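You operate a simulated robot arm through the tools that you are given. There is no shell and no other tool. Be economical: measure what you need, move in short steps, check, and stop when the job is done.

You are at the controls of a simulated robot arm. One attempt, no reset.

TASK
Free the gate bolt: scrub the rust off its bar, grease it and slide it shut.
Fine: wire brush first, then the yellow grease brush; each goes back in its holder.

The check looks at the end state, three seconds after you hand in, the way a careful person would. Anything else that was tipped, shoved, dropped, spilled or broken makes it a failure.

THE ROBOT
A 5-joint arm with a two-finger parallel gripper, fixed in place. Base frame: the origin is at the foot of the arm, x ahead of it, y to its left, z up; the work surface is at about z = 4. Lengths are in mm, angles in rad, forces in N, time in s.
With the tool pointing down near the work surface it reaches from about 260 to 600 mm from the base axis. Its first joint turns from -1.152 to 1.152 rad. The tool tilts only in the upright plane through the base axis and itself; it spins freely about its own axis. Payload 1.57 kg.
The tool frame sits at the grasp point between the pads (the TCP): z along the fingers, y along the line on which they close. The tips reach 30 mm beyond it. Largest opening 80 mm; finger width 17, thickness 12; the body of the gripper, 40 by 82 mm, starts 80 mm behind the TCP.
Orientation is that of the tool frame in the base frame, as [roll, pitch, yaw] about the fixed x, y, z axes, in that order (R = Rz(yaw) Ry(pitch) Rx(roll)). With the fingers straight down and closing along the base's y, the tool's x points along the base's -x, its y along +y and its z along -z.

THE INTERFACE
- The arm moves only by the tool step_arm. Its argument "rows" is a list of rows, each a list of 3 entries, a list of its own where there are three numbers: the turn, a rotation vector about the tool's x, y, z in rad, then the shift along the tool's x, y, z in mm, then the gripper command, from -1 (fully open) to 1 (shut), values between in proportion. In form: [[[wx, wy, wz], [tx, ty, tz], gripper], ...]. A call has 1 to 20 rows; each row shifts and turns the commanded pose from where the row before left it, along the tool's axes as they then stand. Rows are played at 5 a second. More than 50 mm and 0.15 rad between two rows, or a gripper value outside its range, and nothing of the call is played. A pose out of reach is approached as far as the arm can. The call stops where the force on the tool passes 60 N (or 10 N more than at its start, if that is more) or the arm is blocked; 0.2 s more then pass. The fingers move at their own pace (about 153 mm/s each) and stop on an object; they squeeze with about 42 N. The grip force told is the motor's: it shows also when the fingers shut on nothing. Time passes only in rows, and 0.2 s behind the last, so rows that do not move let the fingers close. The reply holds the time, the measured pose of the TCP, the force on the tool along the base axes, the opening and the grip force, in the units named above and with some noise, and new pictures: "show" is both (left out), scene, wrist or none.
- Cameras (640 x 400 px; columns grow to the right, rows downward): "scene" is fixed at [57.3, 409, 523.5]; the picture's right is [-0.49, -0.87, 0.00], its down [-0.46, 0.26, -0.85] and it looks along [0.74, -0.42, -0.52] (base axes); focal length 319 px, centre (320, 200). "wrist" rides on the gripper at [72, -7, -122] in the tool frame; the picture's right is [0.09, 1.00, 0.00], its down [-0.84, 0.08, -0.54] and it looks along [-0.54, 0.05, 0.84] (tool axes); focal length 238 px, centre (320, 200). There is no depth. A picture from a camera that has moved, and an enlarged one, comes with that camera's place and axes in the base frame and with its lens. The place of the scene camera against the robot may be out by one fixed shift of up to 12 mm in any direction.
- close_up(camera, box): a new picture of the part [left, top, right, bottom] of that camera's present view, enlarged. It takes no simulated time.
- close_job(): hands the job in; it is judged then, once.

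Work in short steps. Places have to be worked out from the pictures, the camera data and where the tool is seen: move nearer, look again, correct. Check each grasp and each placing, and mend what went wrong. You have 120 turns and 200 pictures in all, those below and enlarged ones among them. Open the gripper and draw the arm clear of the work before you hand the job in, unless the task says otherwise; then end with one line.

The tools are called after "Request:" as name(argument=value, ...) on one line, values as JSON. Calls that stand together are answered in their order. step_arm: Moves the arm, as the interface text tells. Its arguments: {"type":"object","properties":{"rows":{"type":"array","items":{"type":"array"}},"show":{"type":"string","enum":["both","scene","wrist","none"]}},"required":["rows"]} The other tools are called the same way: close_up (camera, box) takes an enlarged picture of a part of a camera's view; close_job () hands the job in.

At the start:

```text
clock: 0.0
position: [391.6, 56.8, 367.3]
ee_rot: [-3.141, 0.001, -3.141]
ft_force: [-0.2, 0.2, 0.4]
opening: 80.2
grip_force: 0.1
```

scene: 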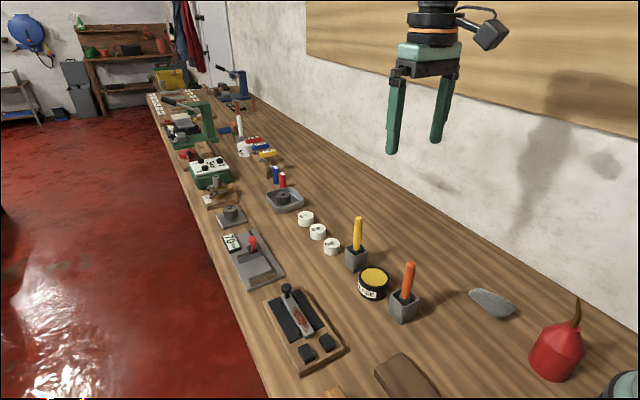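
wrist: 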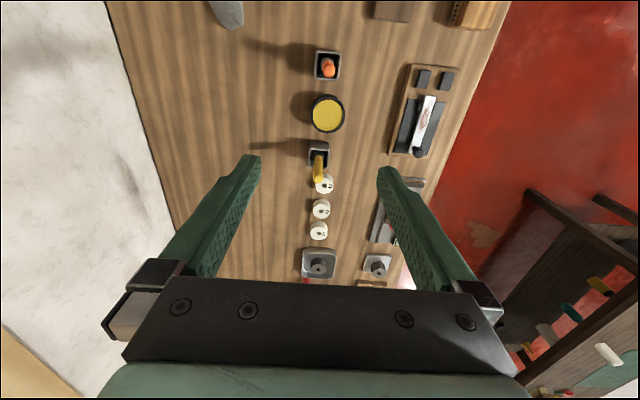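

The bolt board, the two brush holders and the grease tin are in view. I'll enlarge both views to see the details.

Request:
close_up(camera="scene", box=[240, 200, 440, 380])

Request:
close_up(camera="wrist", box=[290, 30, 480, 200])

```text
2.22 times, centred on (340, 290) of scene
camera zoom: at [57.3, 409.0, 523.5], right [-0.49, -0.87, 0.0], down [-0.46, 0.26, -0.85], along [0.74, -0.42, -0.52], focal length 708 px, centre (276, 0)
```

zoom: 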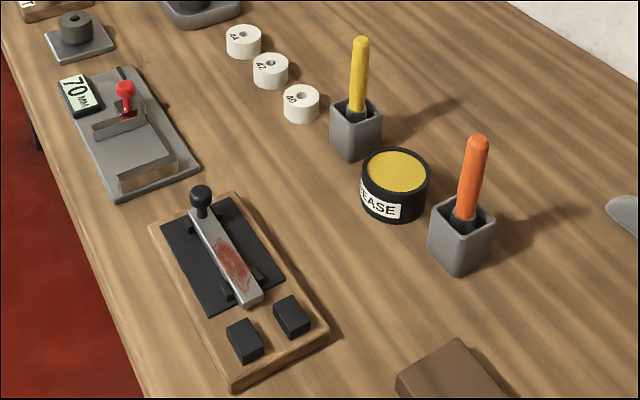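

```text
2.35 times, centred on (385, 115) of wrist
camera zoom: at [318.9, 51.4, 489.0], right [-0.09, 1.0, 0.0], down [0.84, 0.08, 0.54], along [0.54, 0.05, -0.84], focal length 561 px, centre (167, 400)
```

zoom: 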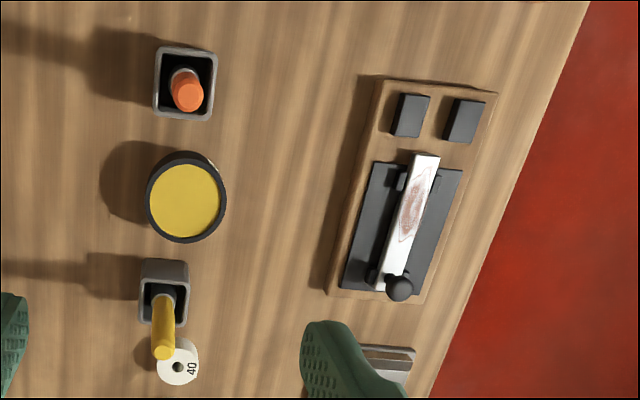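

Orange brush at about (343, 65), tin (423, 76), yellow brush (509, 66), bolt board x 330–497, y 207–300. I'll move over the bolt for a closer look.

Request:
step_arm(rows=[[[0, 0, 0], [0, 40, 10], -1], [[0, 0, 0], [0, 40, 25], -1], [[0, 0, 0], [0, 40, 25], -1], [[0, 0, 0], [0, 40, 25], -1], [[0, 0, 0], [0, 38, 22], -1], [[0, 0, 0], [0, 0, 0], -1]])

```text
clock: 1.4
position: [390.7, 256.6, 258.4]
ee_rot: [3.141, 0.0, -3.141]
ft_force: [0.3, -0.4, -0.6]
opening: 79.7
grip_force: 0.0
camera wrist: at [319.1, 250.2, 380.1], right [-0.09, 1.0, 0.0], down [0.84, 0.08, 0.54], along [0.54, 0.05, -0.84], focal length 238 px, centre (320, 200)
```

scene: 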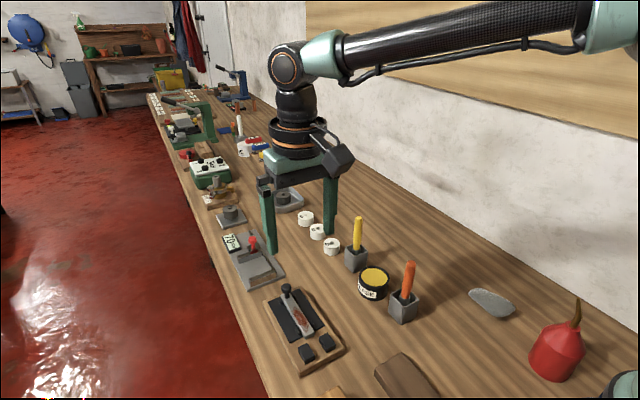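
wrist: 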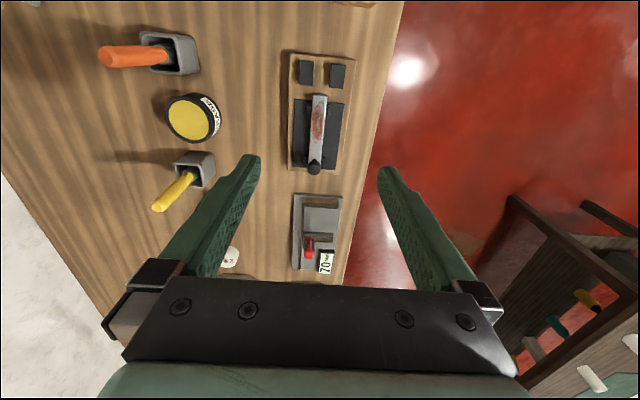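

Now I enlarge the bolt and brushes from this new viewpoint to triangulate.

Request:
close_up(camera="wrist", box=[270, 40, 370, 190])

Request:
close_up(camera="wrist", box=[90, 20, 250, 220])

Request:
close_up(camera="scene", box=[255, 275, 355, 380])

```text
2.67 times, centred on (320, 115) of wrist
camera zoom: at [319.1, 250.2, 380.1], right [-0.09, 1.0, 0.0], down [0.84, 0.08, 0.54], along [0.54, 0.05, -0.84], focal length 636 px, centre (320, 427)
```

zoom: 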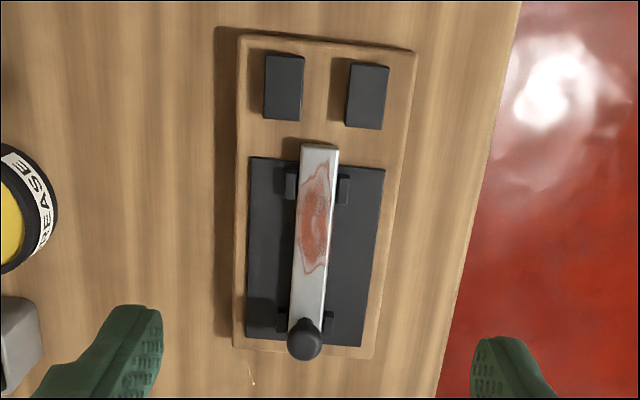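

```text
2.00 times, centred on (170, 120) of wrist
camera zoom: at [319.1, 250.2, 380.1], right [-0.09, 1.0, 0.0], down [0.84, 0.08, 0.54], along [0.54, 0.05, -0.84], focal length 477 px, centre (620, 360)
```

zoom: 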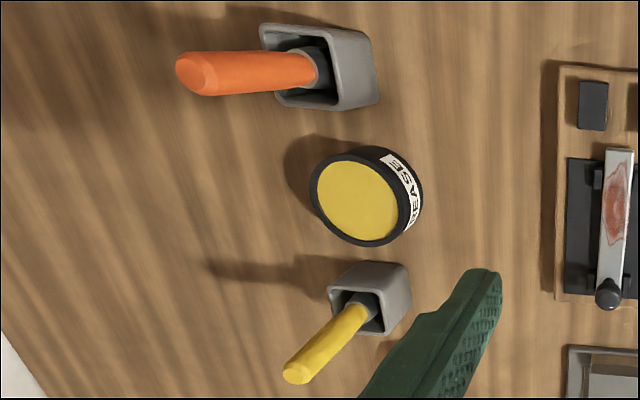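

```text
3.81 times, centred on (305, 328) of scene
camera zoom: at [57.3, 409.0, 523.5], right [-0.49, -0.87, 0.0], down [-0.46, 0.26, -0.85], along [0.74, -0.42, -0.52], focal length 1214 px, centre (377, -286)
```

zoom: 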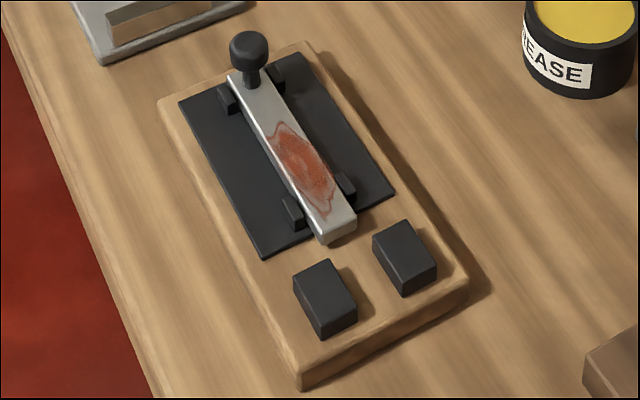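

Brush tip triangulates to (343, 64.5, 136) and the holder rim to z≈48. The bar top is at z≈32 along y≈255, with its end at x≈374 and the knob at (466, 255, 57). I'll move above the orange brush and check.

Request:
step_arm(rows=[[[0, 0, 0], [8, -35, 5], -1], [[0, 0, 0], [10, -40, 10], -1], [[0, 0, 0], [10, -40, 15], -1], [[0, 0, 0], [10, -40, 15], -1], [[0, 0, 0], [9.7, -37, 13], -1], [[0, 0, 0], [0, 0, 0], -1]])

```text
clock: 2.8
position: [344.2, 62.7, 200.7]
ee_rot: [3.141, -0.001, -3.141]
ft_force: [0.5, -0.2, -0.3]
opening: 80.1
grip_force: 0.1
camera wrist: at [270.7, 57.0, 323.4], right [-0.09, 1.0, 0.0], down [0.84, 0.08, 0.54], along [0.54, 0.05, -0.84], focal length 238 px, centre (320, 200)
```

scene: 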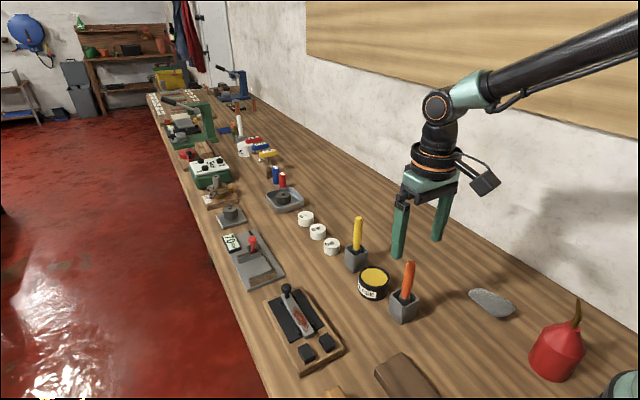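
wrist: 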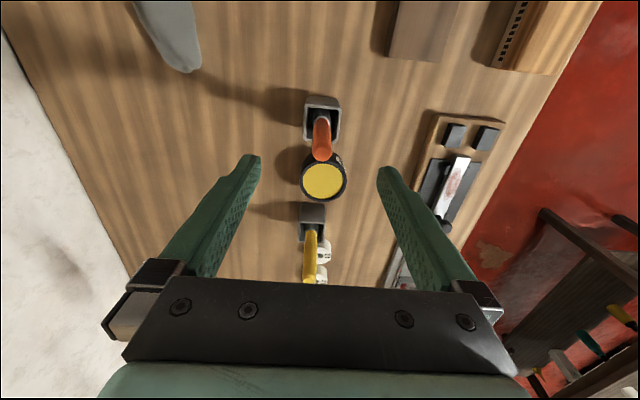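

The tip sits at about (345, 65), nearly upright, between the fingers. I'll descend to z≈100 and close.

Request:
step_arm(rows=[[[0, 0, 0], [1, 1.5, 35], -0.3], [[0, 0, 0], [0, 0, 35], -0.3], [[0, 0, 0], [0, 0, 30], -0.3], [[0, 0, 0], [0, 0, 0], -0.3]])

Request:
close_up(camera="scene", box=[340, 170, 500, 330])

```text
clock: 3.8
position: [342.9, 65.0, 101.8]
ee_rot: [-3.14, -0.001, -3.141]
ft_force: [0.7, 0.0, -0.2]
opening: 52.0
grip_force: 0.1
camera wrist: at [269.8, 58.4, 224.2], right [-0.09, 1.0, 0.0], down [0.84, 0.08, 0.54], along [0.54, 0.05, -0.84], focal length 238 px, centre (320, 200)
```

scene: 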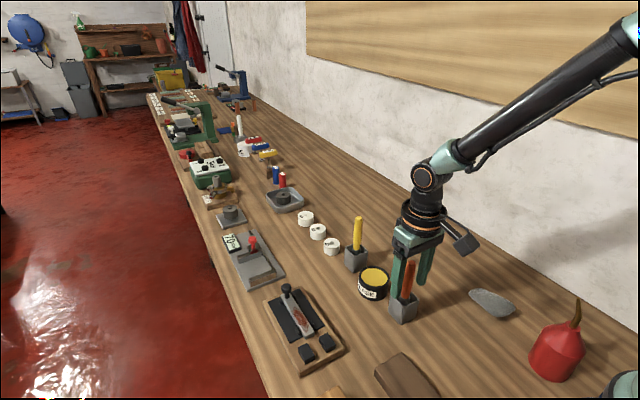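
wrist: 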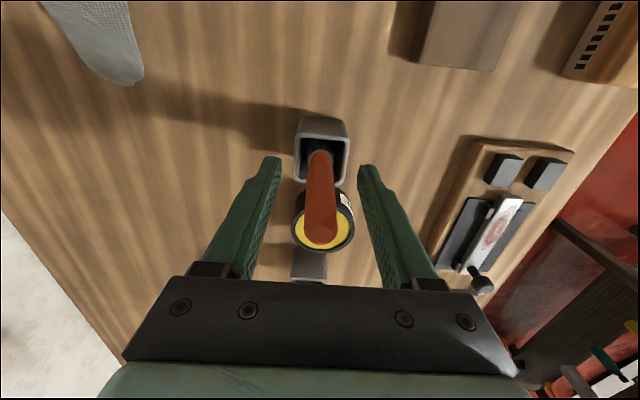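

```text
2.50 times, centred on (420, 250) of scene
camera zoom: at [57.3, 409.0, 523.5], right [-0.49, -0.87, 0.0], down [-0.46, 0.26, -0.85], along [0.74, -0.42, -0.52], focal length 796 px, centre (70, 75)
```

zoom: 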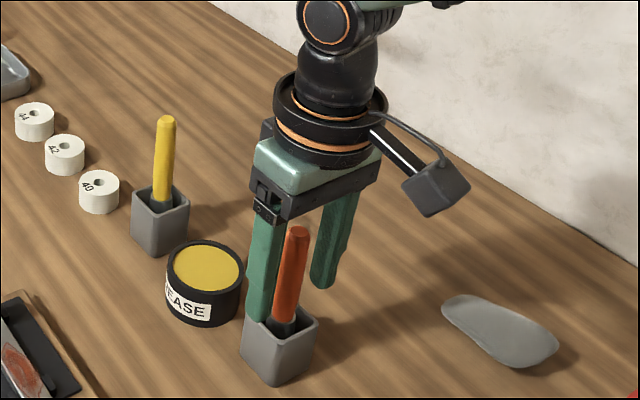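

The handle is centred between the fingers, so I close.

Request:
step_arm(rows=[[[0, 0, 0], [-1, 0, 0], 1], [[0, 0, 0], [0, 0, 0], 1], [[0, 0, 0], [0, 0, 0], 1], [[0, 0, 0], [0, 0, 0], 1]], show="none")

Request:
step_arm(rows=[[[0, 0, 0], [0, 0, -20], 1], [[0, 0, 0], [0, 0, -40], 1], [[0, 0, 0], [0, 0, -40], 1], [[0, 0, 0], [0, 0, 0], 1]])

Request:
close_up(camera="scene", box=[340, 150, 500, 330])

```text
clock: 4.8
position: [344.1, 63.7, 101.7]
ee_rot: [-3.141, 0.002, -3.141]
ft_force: [-2.2, 1.4, 8.7]
opening: 16.4
grip_force: 31.6
```

```text
clock: 5.8
position: [344.1, 64.8, 201.7]
ee_rot: [3.141, 0.0, 3.141]
ft_force: [-0.5, -0.4, -0.4]
opening: 16.2
grip_force: 31.5
camera wrist: at [271.0, 59.0, 324.2], right [-0.09, 1.0, 0.0], down [0.84, 0.08, 0.54], along [0.54, 0.05, -0.84], focal length 238 px, centre (320, 200)
```

scene: 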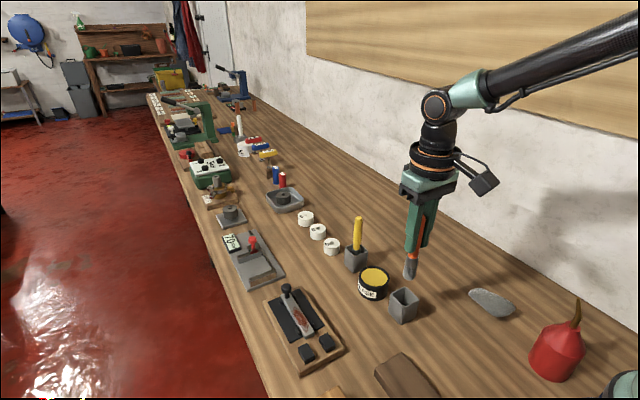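
wrist: 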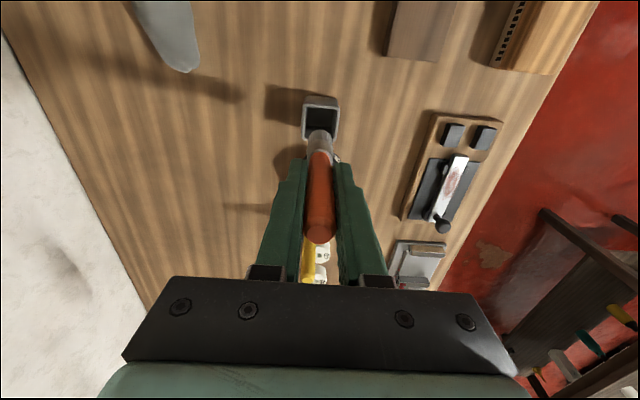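

```text
2.22 times, centred on (420, 240) of scene
camera zoom: at [57.3, 409.0, 523.5], right [-0.49, -0.87, 0.0], down [-0.46, 0.26, -0.85], along [0.74, -0.42, -0.52], focal length 708 px, centre (98, 111)
```

zoom: 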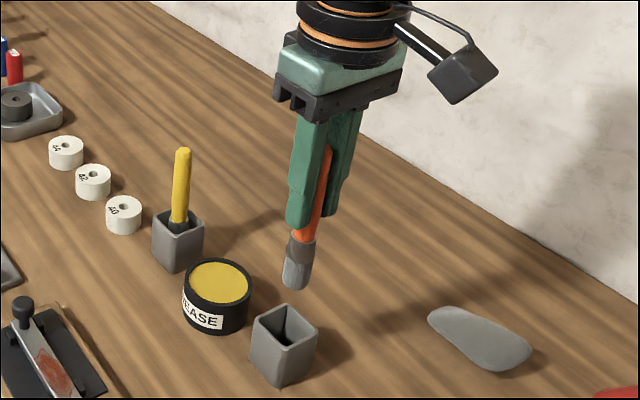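

The wire brush is lifted, with its bristle end about 97–101 mm below the TCP and roughly 8 mm toward -x. I'll carry it over the middle of the rust (bar x≈410, y≈255).

Request:
step_arm(rows=[[[0, 0, 0], [-10, 30, 0], 1], [[0, 0, 0], [-16, 40, 0], 1], [[0, 0, 0], [-16, 40, 0], 1], [[0, 0, 0], [-16, 40, 0], 1], [[0, 0, 0], [-16, 40, 10], 1], [[0, 0, 0], [0, 0, 30], 1], [[0, 0, 0], [0, 0, 12], 1], [[0, 0, 0], [0, 0, 0], 1]])

Request:
close_up(camera="scene", box=[230, 230, 370, 380])

```text
clock: 7.6
position: [418.1, 254.7, 148.8]
ee_rot: [3.14, -0.001, 3.142]
ft_force: [-0.1, -0.2, -0.1]
opening: 16.1
grip_force: 31.8
camera wrist: at [345.1, 248.6, 271.3], right [-0.09, 1.0, 0.0], down [0.84, 0.08, 0.54], along [0.54, 0.05, -0.84], focal length 238 px, centre (320, 200)
```

scene: 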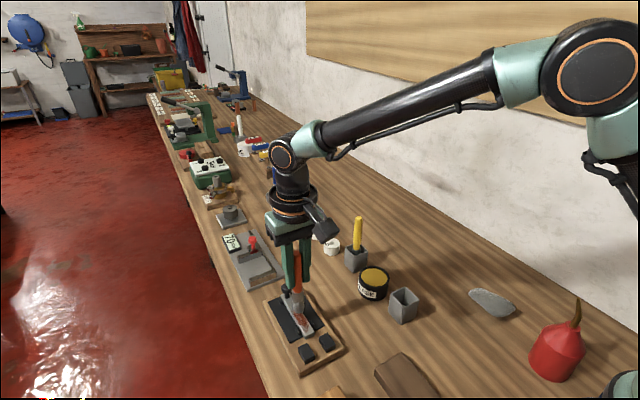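
wrist: 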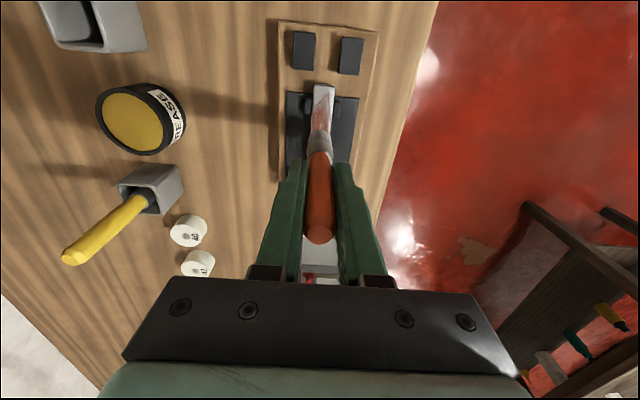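

```text
2.67 times, centred on (300, 305) of scene
camera zoom: at [57.3, 409.0, 523.5], right [-0.49, -0.87, 0.0], down [-0.46, 0.26, -0.85], along [0.74, -0.42, -0.52], focal length 850 px, centre (373, -80)
```

zoom: 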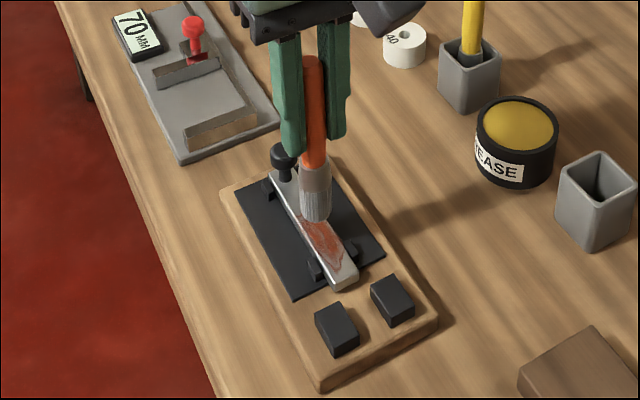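

Brush is over the bar. I'll lower gently to find contact.

Request:
step_arm(rows=[[[0, 0, 0], [0, 1, 8], 1], [[0, 0, 0], [0, 0, 6], 1], [[0, 0, 0], [0, 0, 0], 1]], show="none")

Request:
step_arm(rows=[[[0, 0, 0], [0, 0, 3], 1], [[0, 0, 0], [0, 0, 0], 1]], show="none")

Request:
step_arm(rows=[[[0, 0, 0], [0, 0, 2], 1], [[0, 0, 0], [0, 0, 0], 1]])

Request:
close_up(camera="scene", box=[260, 260, 350, 360])

```text
clock: 8.4
position: [418.5, 254.6, 135.1]
ee_rot: [3.139, 0.001, 3.141]
ft_force: [-0.4, 0.6, -0.1]
opening: 16.3
grip_force: 31.2
```

```text
clock: 9.0
position: [418.5, 255.9, 132.6]
ee_rot: [-3.141, 0.001, -3.141]
ft_force: [0.3, -0.4, -1.3]
opening: 16.3
grip_force: 31.9
```

```text
clock: 9.6
position: [416.1, 255.8, 130.2]
ee_rot: [-3.141, -0.001, -3.141]
ft_force: [0.2, -0.6, -1.0]
opening: 16.5
grip_force: 31.7
camera wrist: at [345.2, 249.8, 252.7], right [-0.09, 1.0, 0.0], down [0.84, 0.08, 0.54], along [0.54, 0.05, -0.84], focal length 238 px, centre (320, 200)
```

scene: 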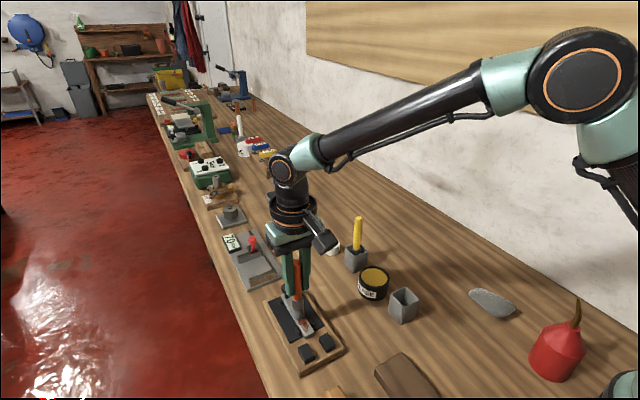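
wrist: 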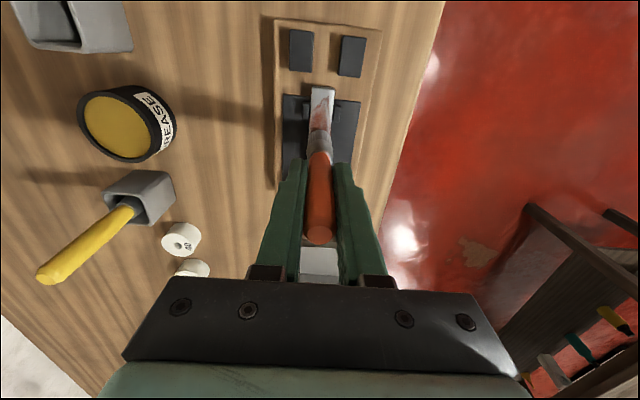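

```text
4.00 times, centred on (305, 310) of scene
camera zoom: at [57.3, 409.0, 523.5], right [-0.49, -0.87, 0.0], down [-0.46, 0.26, -0.85], along [0.74, -0.42, -0.52], focal length 1274 px, centre (380, -240)
```

zoom: 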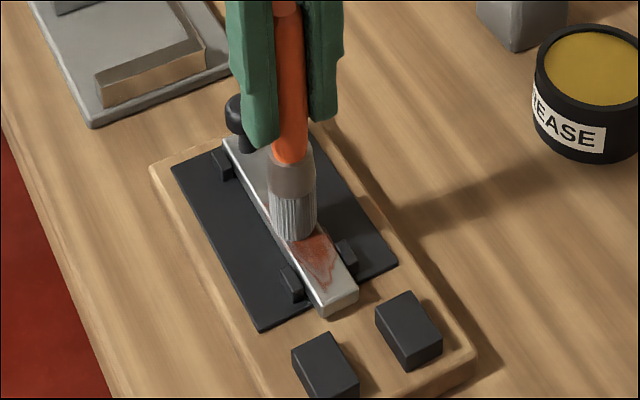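

The bristles look close to the bar but the force is still tiny, so I continue down 1.5 mm at a time.

Request:
step_arm(rows=[[[0, 0, 0], [0, 0, 1.5], 1], [[0, 0, 0], [0, 0, 0], 1]], show="none")

Request:
step_arm(rows=[[[0, 0, 0], [0, 0, 1.5], 1], [[0, 0, 0], [0, 0, 0], 1]], show="none")

```text
clock: 10.2
position: [417.1, 255.2, 129.6]
ee_rot: [-3.14, 0.002, 3.14]
ft_force: [-5.5, -1.4, 17.4]
opening: 16.2
grip_force: 31.7
```

```text
clock: 10.8
position: [418.3, 256.2, 127.9]
ee_rot: [3.137, 0.005, 3.14]
ft_force: [1.9, -7.4, 23.5]
opening: 16.2
grip_force: 31.7
```

Contact made at about 20 N. I ease off 1 mm and stroke back and forth along the bar.

Request:
step_arm(rows=[[[0, 0, 0], [0, 0, -1], 1], [[0, 0, 0], [9, 0, 0], 1], [[0, 0, 0], [9, 0, 0], 1], [[0, 0, 0], [9, 0, 0], 1], [[0, 0, 0], [-9, 0, 0], 1], [[0, 0, 0], [-9, 0, 0], 1], [[0, 0, 0], [-9, 0, 0], 1], [[0, 0, 0], [-9, 0, 0], 1], [[0, 0, 0], [-9, 0, 0], 1], [[0, 0, 0], [-8, 0, 0], 1], [[0, 0, 0], [0, 0, 0], 1]])

Request:
close_up(camera="scene", box=[260, 260, 350, 360])

```text
clock: 13.2
position: [443.1, 255.9, 129.0]
ee_rot: [3.142, 0.0, -3.141]
ft_force: [-0.2, 0.0, 0.2]
opening: 16.5
grip_force: 31.8
camera wrist: at [371.0, 249.5, 250.7], right [-0.09, 1.0, 0.0], down [0.84, 0.08, 0.54], along [0.54, 0.05, -0.84], focal length 238 px, centre (320, 200)
```

scene: 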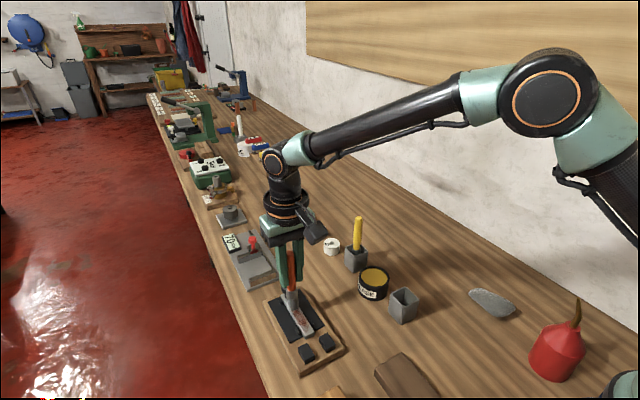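
wrist: 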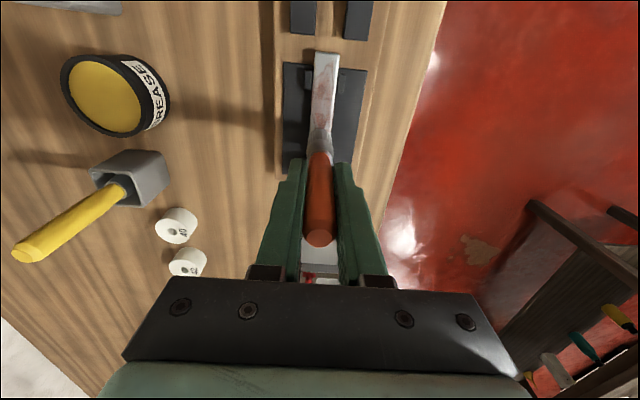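

```text
4.00 times, centred on (305, 310) of scene
camera zoom: at [57.3, 409.0, 523.5], right [-0.49, -0.87, 0.0], down [-0.46, 0.26, -0.85], along [0.74, -0.42, -0.52], focal length 1274 px, centre (380, -240)
```

zoom: 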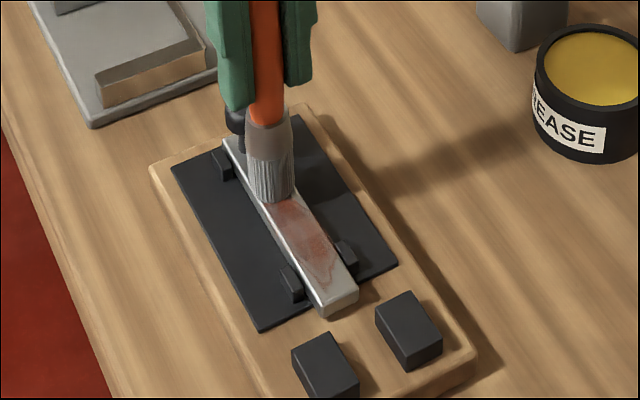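

The rust is fading but contact is now light. I press 1.2 mm deeper and do more strokes.

Request:
step_arm(rows=[[[0, 0, 0], [0, 0, 1.3], 1], [[0, 0, 0], [13.5, 0, 0], 1], [[0, 0, 0], [13.5, 0, 0], 1], [[0, 0, 0], [13.5, 0, 0], 1], [[0, 0, 0], [13.5, 0, 0], 1], [[0, 0, 0], [-13.5, 0, 0], 1], [[0, 0, 0], [-13.5, 0, 0], 1], [[0, 0, 0], [-13.5, 0, 0], 1], [[0, 0, 0], [-13.5, 0, 0], 1], [[0, 0, 0], [13.5, 0, 0], 1], [[0, 0, 0], [13.5, 0, 0], 1], [[0, 0, 0], [13.5, 0, 0], 1], [[0, 0, 0], [13.5, 0, 0], 1], [[0, 0, 0], [-13.5, 0, 0], 1], [[0, 0, 0], [-13.5, 0, 0], 1], [[0, 0, 0], [-13.5, 0, 0], 1], [[0, 0, 0], [-13.5, 0, 0], 1], [[0, 0, 0], [0, 0, 0], 1]], show="wrist")

Request:
close_up(camera="scene", box=[260, 260, 350, 360])

```text
clock: 17.0
position: [444.2, 256.0, 128.1]
ee_rot: [-3.141, 0.0, 3.14]
ft_force: [-6.6, 0.0, 16.9]
opening: 16.6
grip_force: 31.8
camera wrist: at [371.8, 250.3, 249.9], right [-0.09, 1.0, 0.0], down [0.84, 0.08, 0.54], along [0.54, 0.05, -0.84], focal length 238 px, centre (320, 200)
```

wrist: 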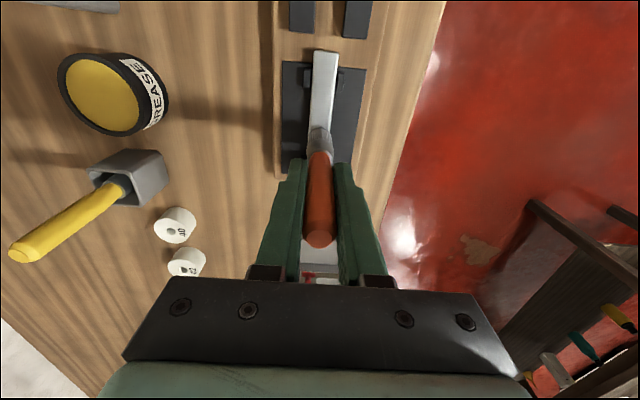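

```text
4.00 times, centred on (305, 310) of scene
camera zoom: at [57.2, 409.0, 523.6], right [-0.49, -0.87, 0.0], down [-0.46, 0.26, -0.85], along [0.74, -0.42, -0.52], focal length 1274 px, centre (380, -240)
```

zoom: 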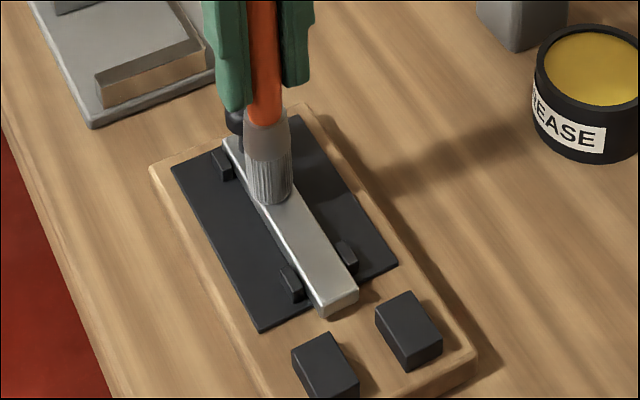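

The visible bar is clean. I'll make two more strokes ending at the other end, then lift to verify.

Request:
step_arm(rows=[[[0, 0, 0], [13.5, 0, 0], 1], [[0, 0, 0], [13.5, 0, 0], 1], [[0, 0, 0], [13.5, 0, 0], 1], [[0, 0, 0], [13.5, 0, 0], 1], [[0, 0, 0], [-13.5, 0, 0], 1], [[0, 0, 0], [-13.5, 0, 0], 1], [[0, 0, 0], [-13.5, 0, 0], 1], [[0, 0, 0], [-13.5, 0, 0], 1], [[0, 0, 0], [13.5, 0, 0], 1], [[0, 0, 0], [13.5, 0, 0], 1], [[0, 0, 0], [13.5, 0, 0], 1], [[0, 0, 0], [13.5, 0, 0], 1], [[0, 0, 0], [0, 0, -10], 1], [[0, 0, 0], [0, 0, -30], 1], [[0, 0, 0], [0, 0, -35], 1], [[0, 0, 0], [0, 0, 0], 1]], show="wrist")

Request:
close_up(camera="scene", box=[250, 220, 350, 360])

```text
clock: 20.4
position: [389.0, 255.2, 201.9]
ee_rot: [-3.141, -0.001, 3.141]
ft_force: [-0.1, 0.2, -0.6]
opening: 16.4
grip_force: 32.0
camera wrist: at [316.7, 249.4, 324.8], right [-0.09, 1.0, 0.0], down [0.84, 0.08, 0.54], along [0.54, 0.05, -0.84], focal length 238 px, centre (320, 200)
```

wrist: 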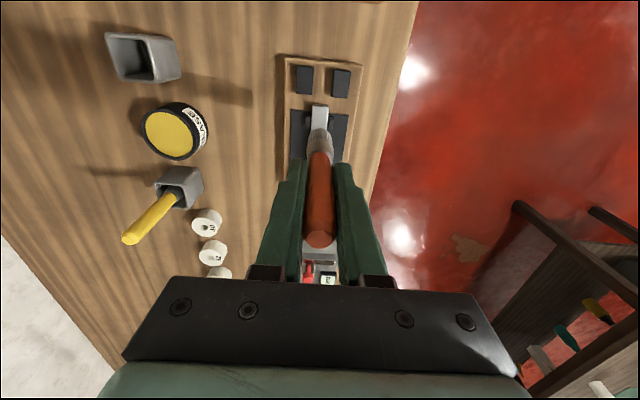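

```text
2.86 times, centred on (300, 290) of scene
camera zoom: at [57.3, 409.0, 523.5], right [-0.49, -0.87, 0.0], down [-0.46, 0.26, -0.85], along [0.74, -0.42, -0.52], focal length 910 px, centre (377, -57)
```

zoom: 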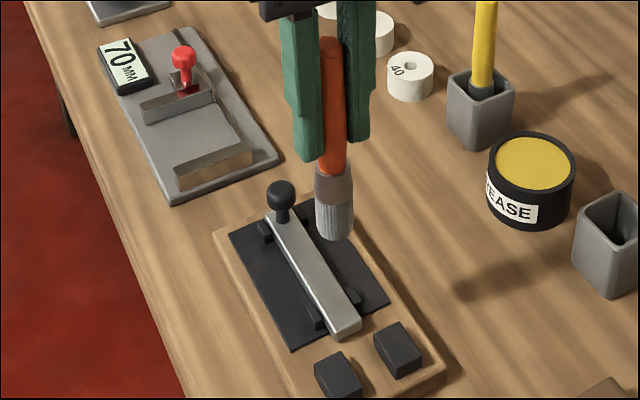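

The bar is fully clean. Now I return the wire brush to above its holder at the pickup pose.

Request:
step_arm(rows=[[[0, 0, 0], [7, -30, 0], 1], [[0, 0, 0], [9, -40, 0], 1], [[0, 0, 0], [10, -40, 0], 1], [[0, 0, 0], [10, -40, 0], 1], [[0, 0, 0], [9, -40.5, 0], 1], [[0, 0, 0], [0, 0, 35], 1], [[0, 0, 0], [0, 0, 0], 1]])

Request:
close_up(camera="scene", box=[340, 170, 500, 330])

Request:
close_up(camera="wrist", box=[260, 80, 380, 200])

```text
clock: 22.0
position: [344.7, 64.8, 167.7]
ee_rot: [3.141, -0.001, 3.141]
ft_force: [0.1, 0.4, -0.1]
opening: 16.3
grip_force: 31.8
camera wrist: at [272.1, 59.1, 289.5], right [-0.09, 1.0, 0.0], down [0.84, 0.08, 0.54], along [0.54, 0.05, -0.84], focal length 238 px, centre (320, 200)
```

scene: 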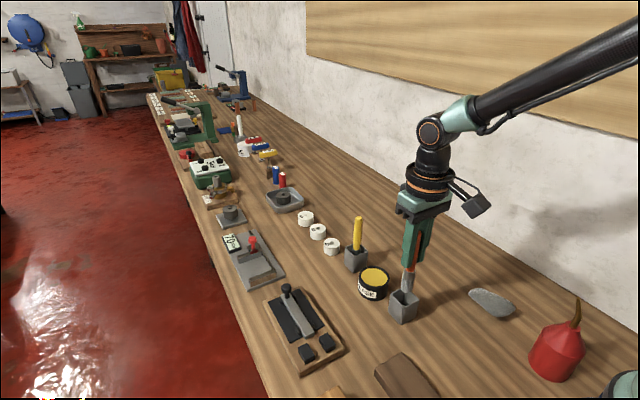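
wrist: 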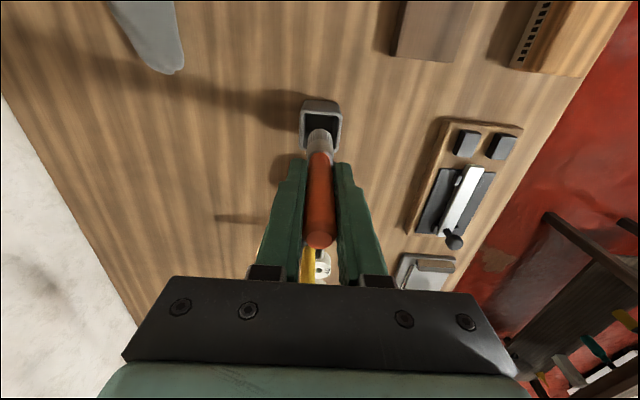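

```text
2.50 times, centred on (420, 250) of scene
camera zoom: at [57.3, 409.0, 523.5], right [-0.49, -0.87, 0.0], down [-0.46, 0.26, -0.85], along [0.74, -0.42, -0.52], focal length 796 px, centre (70, 75)
```

zoom: 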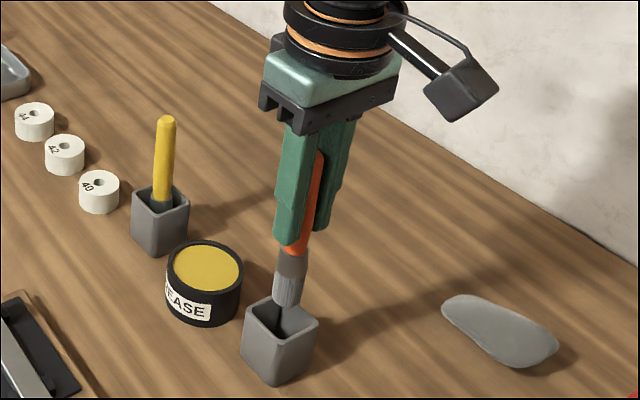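

```text
3.33 times, centred on (320, 140) of wrist
camera zoom: at [272.1, 59.1, 289.5], right [-0.09, 1.0, 0.0], down [0.84, 0.08, 0.54], along [0.54, 0.05, -0.84], focal length 794 px, centre (320, 400)
```

zoom: 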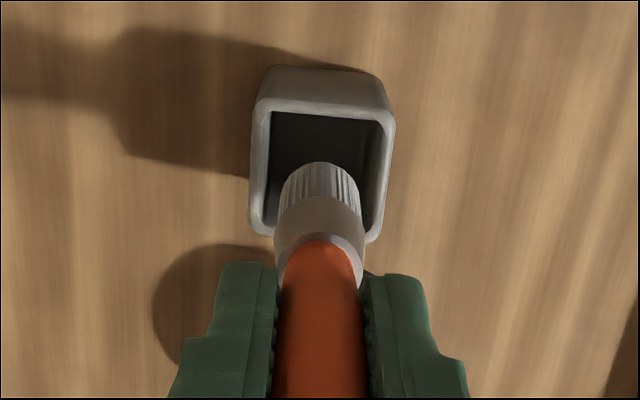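

The bristle end lines up with the holder at about (342, 66). I'll lower it in and check the force near the bottom.

Request:
step_arm(rows=[[[0, 0, 0], [0, 0, 20], 1], [[0, 0, 0], [0, 0, 20], 1], [[0, 0, 0], [0, 0, 15], 1], [[0, 0, 0], [0, 0, 7], 1], [[0, 0, 0], [0, 0, 0], 1]], show="scene")

```text
clock: 23.2
position: [344.1, 65.0, 105.3]
ee_rot: [-3.141, 0.0, 3.141]
ft_force: [1.2, 0.1, -0.9]
opening: 16.4
grip_force: 31.9
```

scene: 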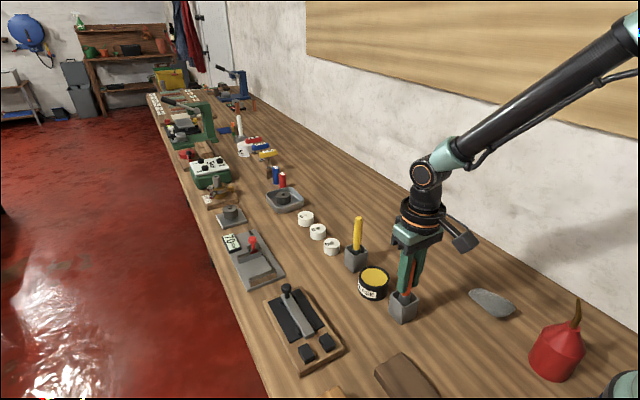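

Still free; I lower the last millimetres to touch bottom.

Request:
step_arm(rows=[[[0, 0, 0], [0, 0, 2], 1], [[0, 0, 0], [0, 0, 1], 1], [[0, 0, 0], [0, 0, 0], 1]], show="none")

```text
clock: 24.0
position: [344.3, 65.6, 102.5]
ee_rot: [-3.141, 0.0, 3.141]
ft_force: [0.5, -0.7, -0.3]
opening: 16.6
grip_force: 31.9
```

Request:
step_arm(rows=[[[0, 0, 0], [0, 0, 1.5], 1], [[0, 0, 0], [0, 0, 0], 1]], show="none")

```text
clock: 24.6
position: [343.3, 65.3, 100.7]
ee_rot: [3.141, 0.0, -3.14]
ft_force: [-0.9, -0.8, 0.3]
opening: 16.5
grip_force: 31.6
```

Practically at the floor; I open gently (partway) and rise straight up.

Request:
step_arm(rows=[[[0, 0, 0], [0, 0, 0.5], 0.4], [[0, 0, 0], [0, 0, 0], -0.3], [[0, 0, 0], [0, 0, 0], -0.3], [[0, 0, 0], [0, 0, -30], -0.3], [[0, 0, 0], [0, 0, -40], -0.3], [[0, 0, 0], [0, 0, -30], -0.3], [[0, 0, 0], [0, 0, 0], -0.3]])

Request:
close_up(camera="scene", box=[320, 180, 480, 340])

```text
clock: 26.2
position: [345.3, 65.0, 200.6]
ee_rot: [3.141, 0.0, -3.14]
ft_force: [-0.4, 0.0, -1.2]
opening: 52.1
grip_force: 0.1
camera wrist: at [271.9, 58.7, 322.6], right [-0.09, 1.0, 0.0], down [0.84, 0.08, 0.54], along [0.54, 0.05, -0.84], focal length 238 px, centre (320, 200)
```

scene: 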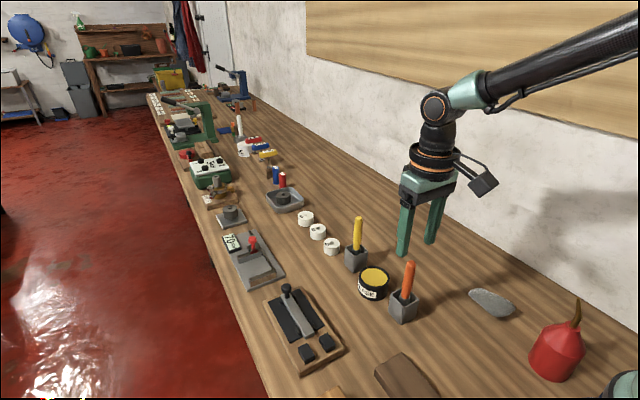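
wrist: 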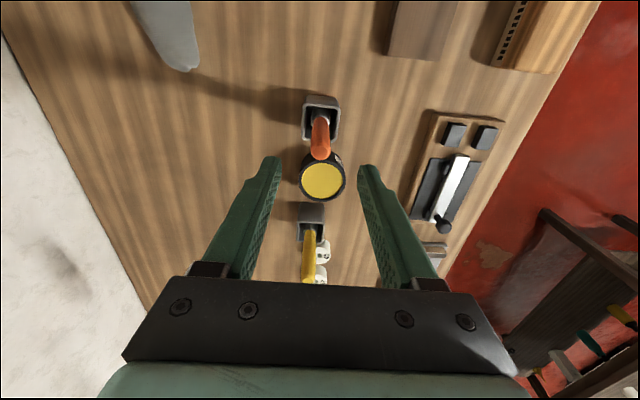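

```text
2.50 times, centred on (400, 260) of scene
camera zoom: at [57.3, 409.0, 523.5], right [-0.49, -0.87, 0.0], down [-0.46, 0.26, -0.85], along [0.74, -0.42, -0.52], focal length 796 px, centre (120, 50)
```

zoom: 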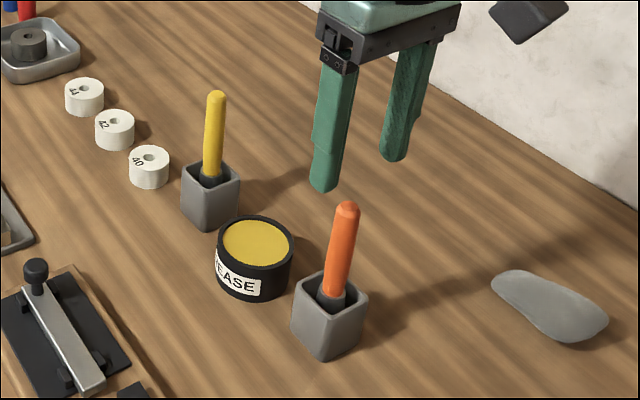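

Wire brush is back. The yellow brush's tip triangulates to about (504, 66, 136), so I move above it.

Request:
step_arm(rows=[[[0, 0, 0], [-39, 0, 0], -0.3], [[0, 0, 0], [-40, 0, 0], -0.3], [[0, 0, 0], [-40, 0, 0], -0.3], [[0, 0, 0], [-40, 1, 0], -0.3], [[0, 0, 0], [0, 0, 0], -0.3]])

Request:
close_up(camera="wrist", box=[240, 80, 400, 240])

```text
clock: 27.4
position: [502.4, 66.0, 201.4]
ee_rot: [3.142, -0.001, 3.14]
ft_force: [0.9, -0.5, 0.4]
opening: 51.9
grip_force: 0.0
camera wrist: at [429.7, 60.3, 322.9], right [-0.09, 1.0, 0.0], down [0.84, 0.08, 0.54], along [0.54, 0.05, -0.84], focal length 238 px, centre (320, 200)
```

scene: 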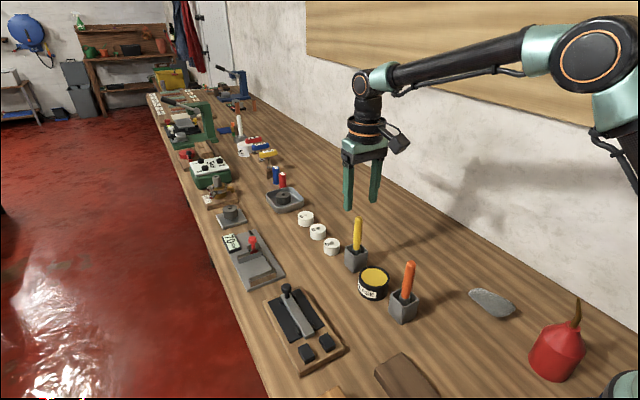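
wrist: 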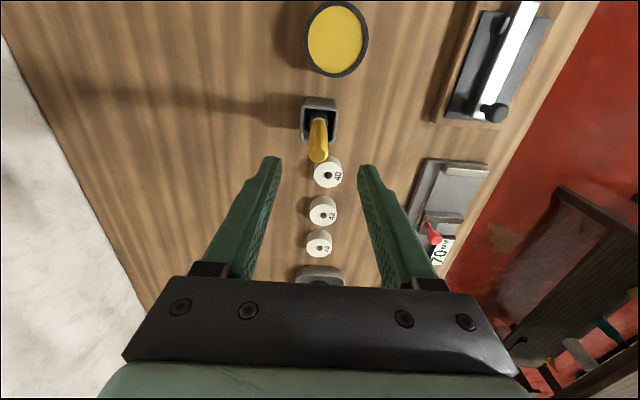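

```text
2.50 times, centred on (320, 160) of wrist
camera zoom: at [429.7, 60.3, 322.9], right [-0.09, 1.0, 0.0], down [0.84, 0.08, 0.54], along [0.54, 0.05, -0.84], focal length 596 px, centre (320, 300)
```

zoom: 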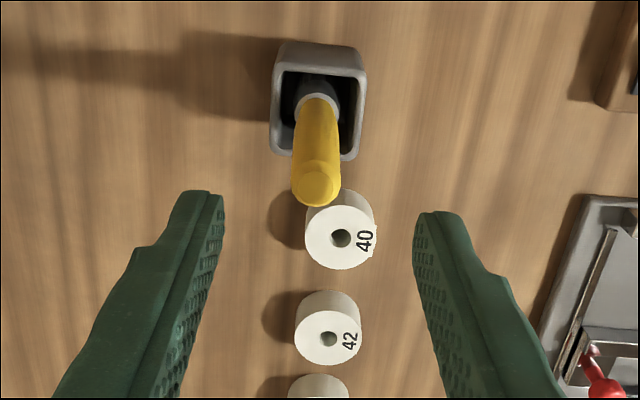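

The tip is at (506, 66) and the base at about (498, 65), so it leans slightly and sits at x≈503 at grasp height. I descend and close.

Request:
step_arm(rows=[[[0, 0, 0], [0, 0, 35], -0.3], [[0, 0, 0], [0, 0, 35], -0.3], [[0, 0, 0], [0, 0, 31], -0.3], [[0, 0, 0], [0, 0, 0], -0.3]])

Request:
step_arm(rows=[[[0, 0, 0], [0, 0, 0], 1], [[0, 0, 0], [0, 0, 0], 1], [[0, 0, 0], [0, 0, 0], 1], [[0, 0, 0], [0, 0, 0], 1]], show="none")

```text
clock: 28.4
position: [503.0, 65.1, 99.2]
ee_rot: [3.141, 0.0, 3.142]
ft_force: [-0.6, -0.4, -0.7]
opening: 51.9
grip_force: 0.0
camera wrist: at [429.7, 60.0, 221.0], right [-0.09, 1.0, 0.0], down [0.84, 0.08, 0.54], along [0.54, 0.05, -0.84], focal length 238 px, centre (320, 200)
```

scene: 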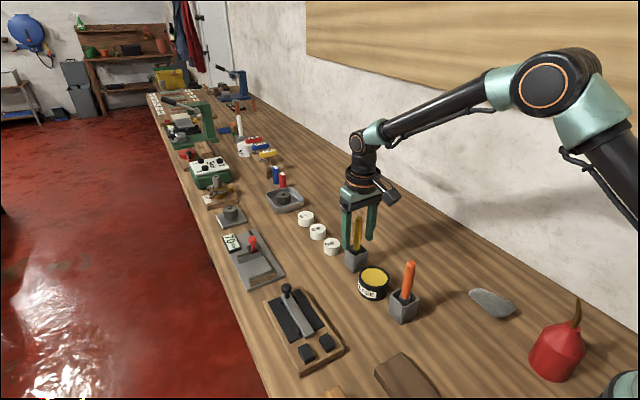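
wrist: 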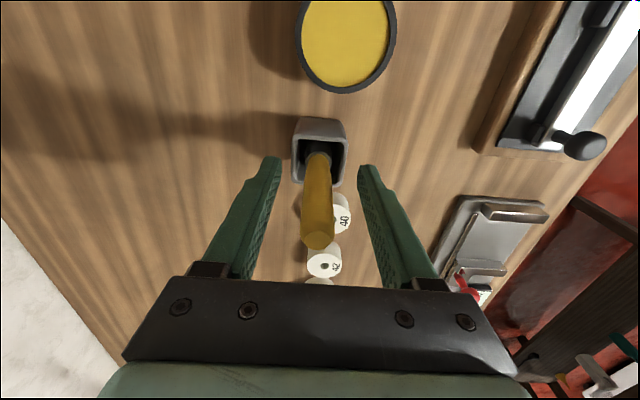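

```text
clock: 29.4
position: [503.6, 66.4, 99.0]
ee_rot: [3.14, -0.001, -3.141]
ft_force: [-0.4, -0.1, 0.4]
opening: 16.5
grip_force: 31.2
```

Gripped at 16.5 mm opening. I lift straight up.

Request:
step_arm(rows=[[[0, 0, 0], [0, 0, -20], 1], [[0, 0, 0], [0, 0, -40], 1], [[0, 0, 0], [0, 0, -40], 1], [[0, 0, 0], [0, 0, 0], 1]])

Request:
close_up(camera="scene", box=[280, 140, 440, 320])

Request:
close_up(camera="wrist", box=[240, 0, 400, 240])

```text
clock: 30.4
position: [503.3, 66.1, 198.2]
ee_rot: [3.14, 0.0, -3.141]
ft_force: [0.9, 0.0, 0.3]
opening: 16.4
grip_force: 32.0
camera wrist: at [430.9, 59.8, 320.9], right [-0.09, 1.0, 0.0], down [0.84, 0.08, 0.54], along [0.54, 0.05, -0.84], focal length 238 px, centre (320, 200)
```

scene: 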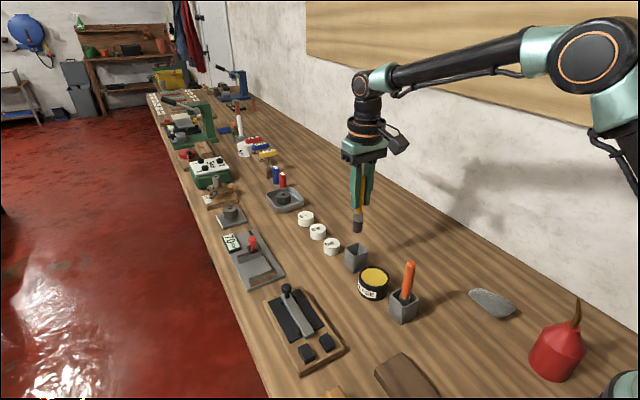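
wrist: 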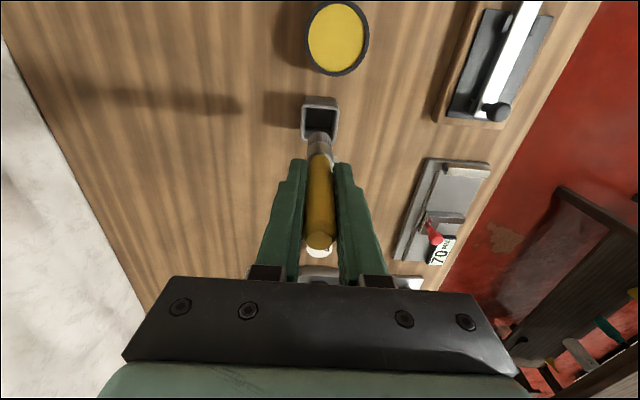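

```text
2.22 times, centred on (360, 230) of scene
camera zoom: at [57.3, 409.0, 523.5], right [-0.49, -0.87, 0.0], down [-0.46, 0.26, -0.85], along [0.74, -0.42, -0.52], focal length 708 px, centre (231, 133)
```

zoom: 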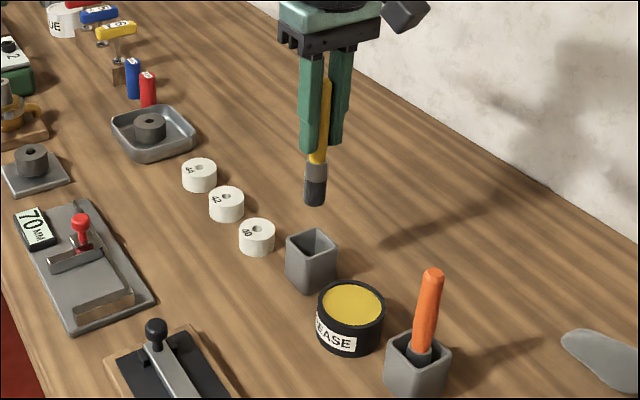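

```text
1.67 times, centred on (320, 120) of wrist
camera zoom: at [430.9, 59.8, 320.9], right [-0.09, 1.0, 0.0], down [0.84, 0.08, 0.54], along [0.54, 0.05, -0.84], focal length 397 px, centre (320, 333)
```

zoom: 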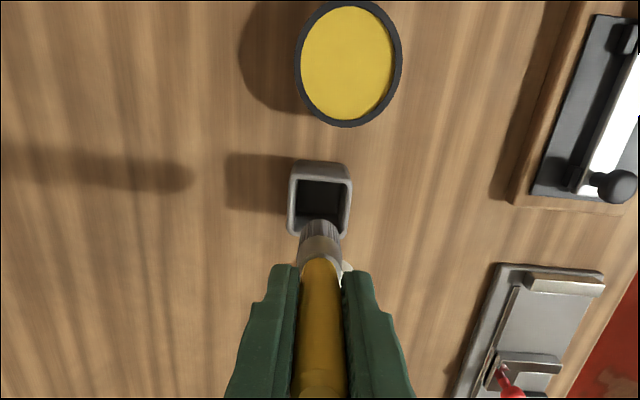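

The grease brush is up, with its bristle end about 94–96 mm below the TCP. The tin centre is about (422, 75) with its surface near z≈40. I move over the tin and lower to just above it.

Request:
step_arm(rows=[[[0, 0, 0], [30, 4, 0], 1], [[0, 0, 0], [30, 4, 0], 1], [[0, 0, 0], [20, 1.5, 20], 1], [[0, 0, 0], [0, 0, 28], 1], [[0, 0, 0], [0, 0, 8], 1], [[0, 0, 0], [0, 0, 0], 1]])

Request:
close_up(camera="scene", box=[320, 210, 430, 320])

```text
clock: 31.8
position: [424.2, 76.1, 143.0]
ee_rot: [3.141, 0.0, 3.141]
ft_force: [0.7, 0.1, 0.0]
opening: 16.6
grip_force: 32.1
camera wrist: at [351.3, 69.8, 265.0], right [-0.09, 1.0, 0.0], down [0.84, 0.08, 0.54], along [0.54, 0.05, -0.84], focal length 238 px, centre (320, 200)
```

scene: 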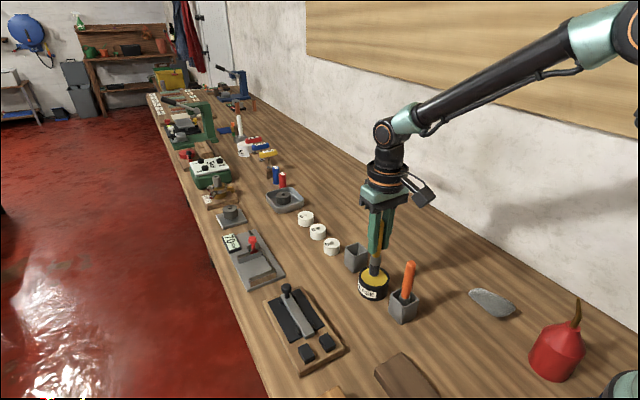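
wrist: 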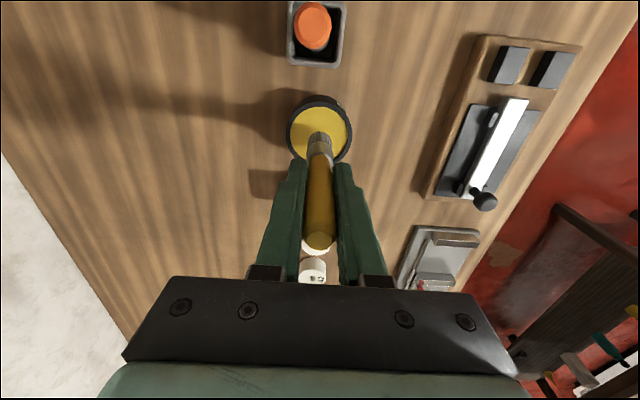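

```text
3.64 times, centred on (375, 265) of scene
camera zoom: at [57.3, 409.0, 523.5], right [-0.49, -0.87, 0.0], down [-0.46, 0.26, -0.85], along [0.74, -0.42, -0.52], focal length 1158 px, centre (120, -36)
```

zoom: 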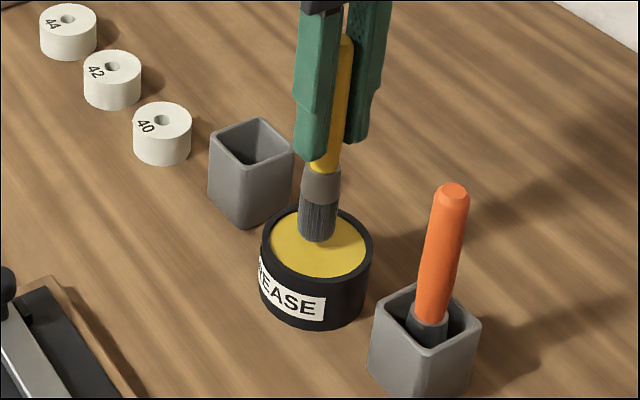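

The brush is over the grease; lowering in small steps.

Request:
step_arm(rows=[[[0, 0, 0], [0, 0, 5], 1], [[0, 0, 0], [0, 0, 0], 1]], show="none")

Request:
step_arm(rows=[[[0, 0, 0], [0, 0, 3], 1], [[0, 0, 0], [0, 0, 0], 1]], show="none")

Request:
close_up(camera="scene", box=[340, 230, 410, 310])

```text
clock: 32.4
position: [423.0, 74.9, 138.2]
ee_rot: [-3.14, -0.001, 3.141]
ft_force: [0.1, 0.3, -0.5]
opening: 16.6
grip_force: 31.9
```

```text
clock: 33.0
position: [424.4, 75.9, 134.3]
ee_rot: [-3.141, -0.002, -3.141]
ft_force: [-0.8, 0.3, 0.5]
opening: 16.5
grip_force: 31.3
```

```text
5.00 times, centred on (375, 270) of scene
camera zoom: at [57.3, 409.0, 523.5], right [-0.49, -0.87, 0.0], down [-0.46, 0.26, -0.85], along [0.74, -0.42, -0.52], focal length 1593 px, centre (45, -150)
```

zoom: 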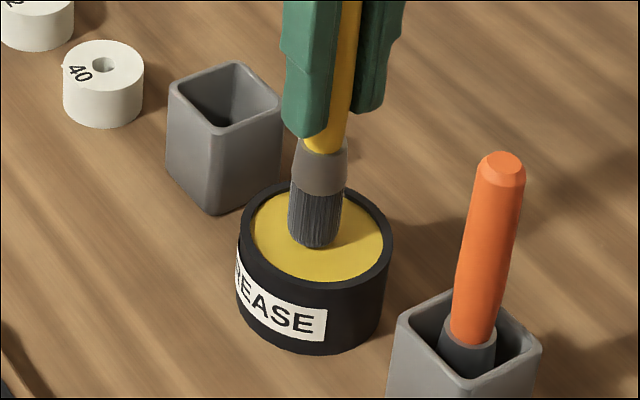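

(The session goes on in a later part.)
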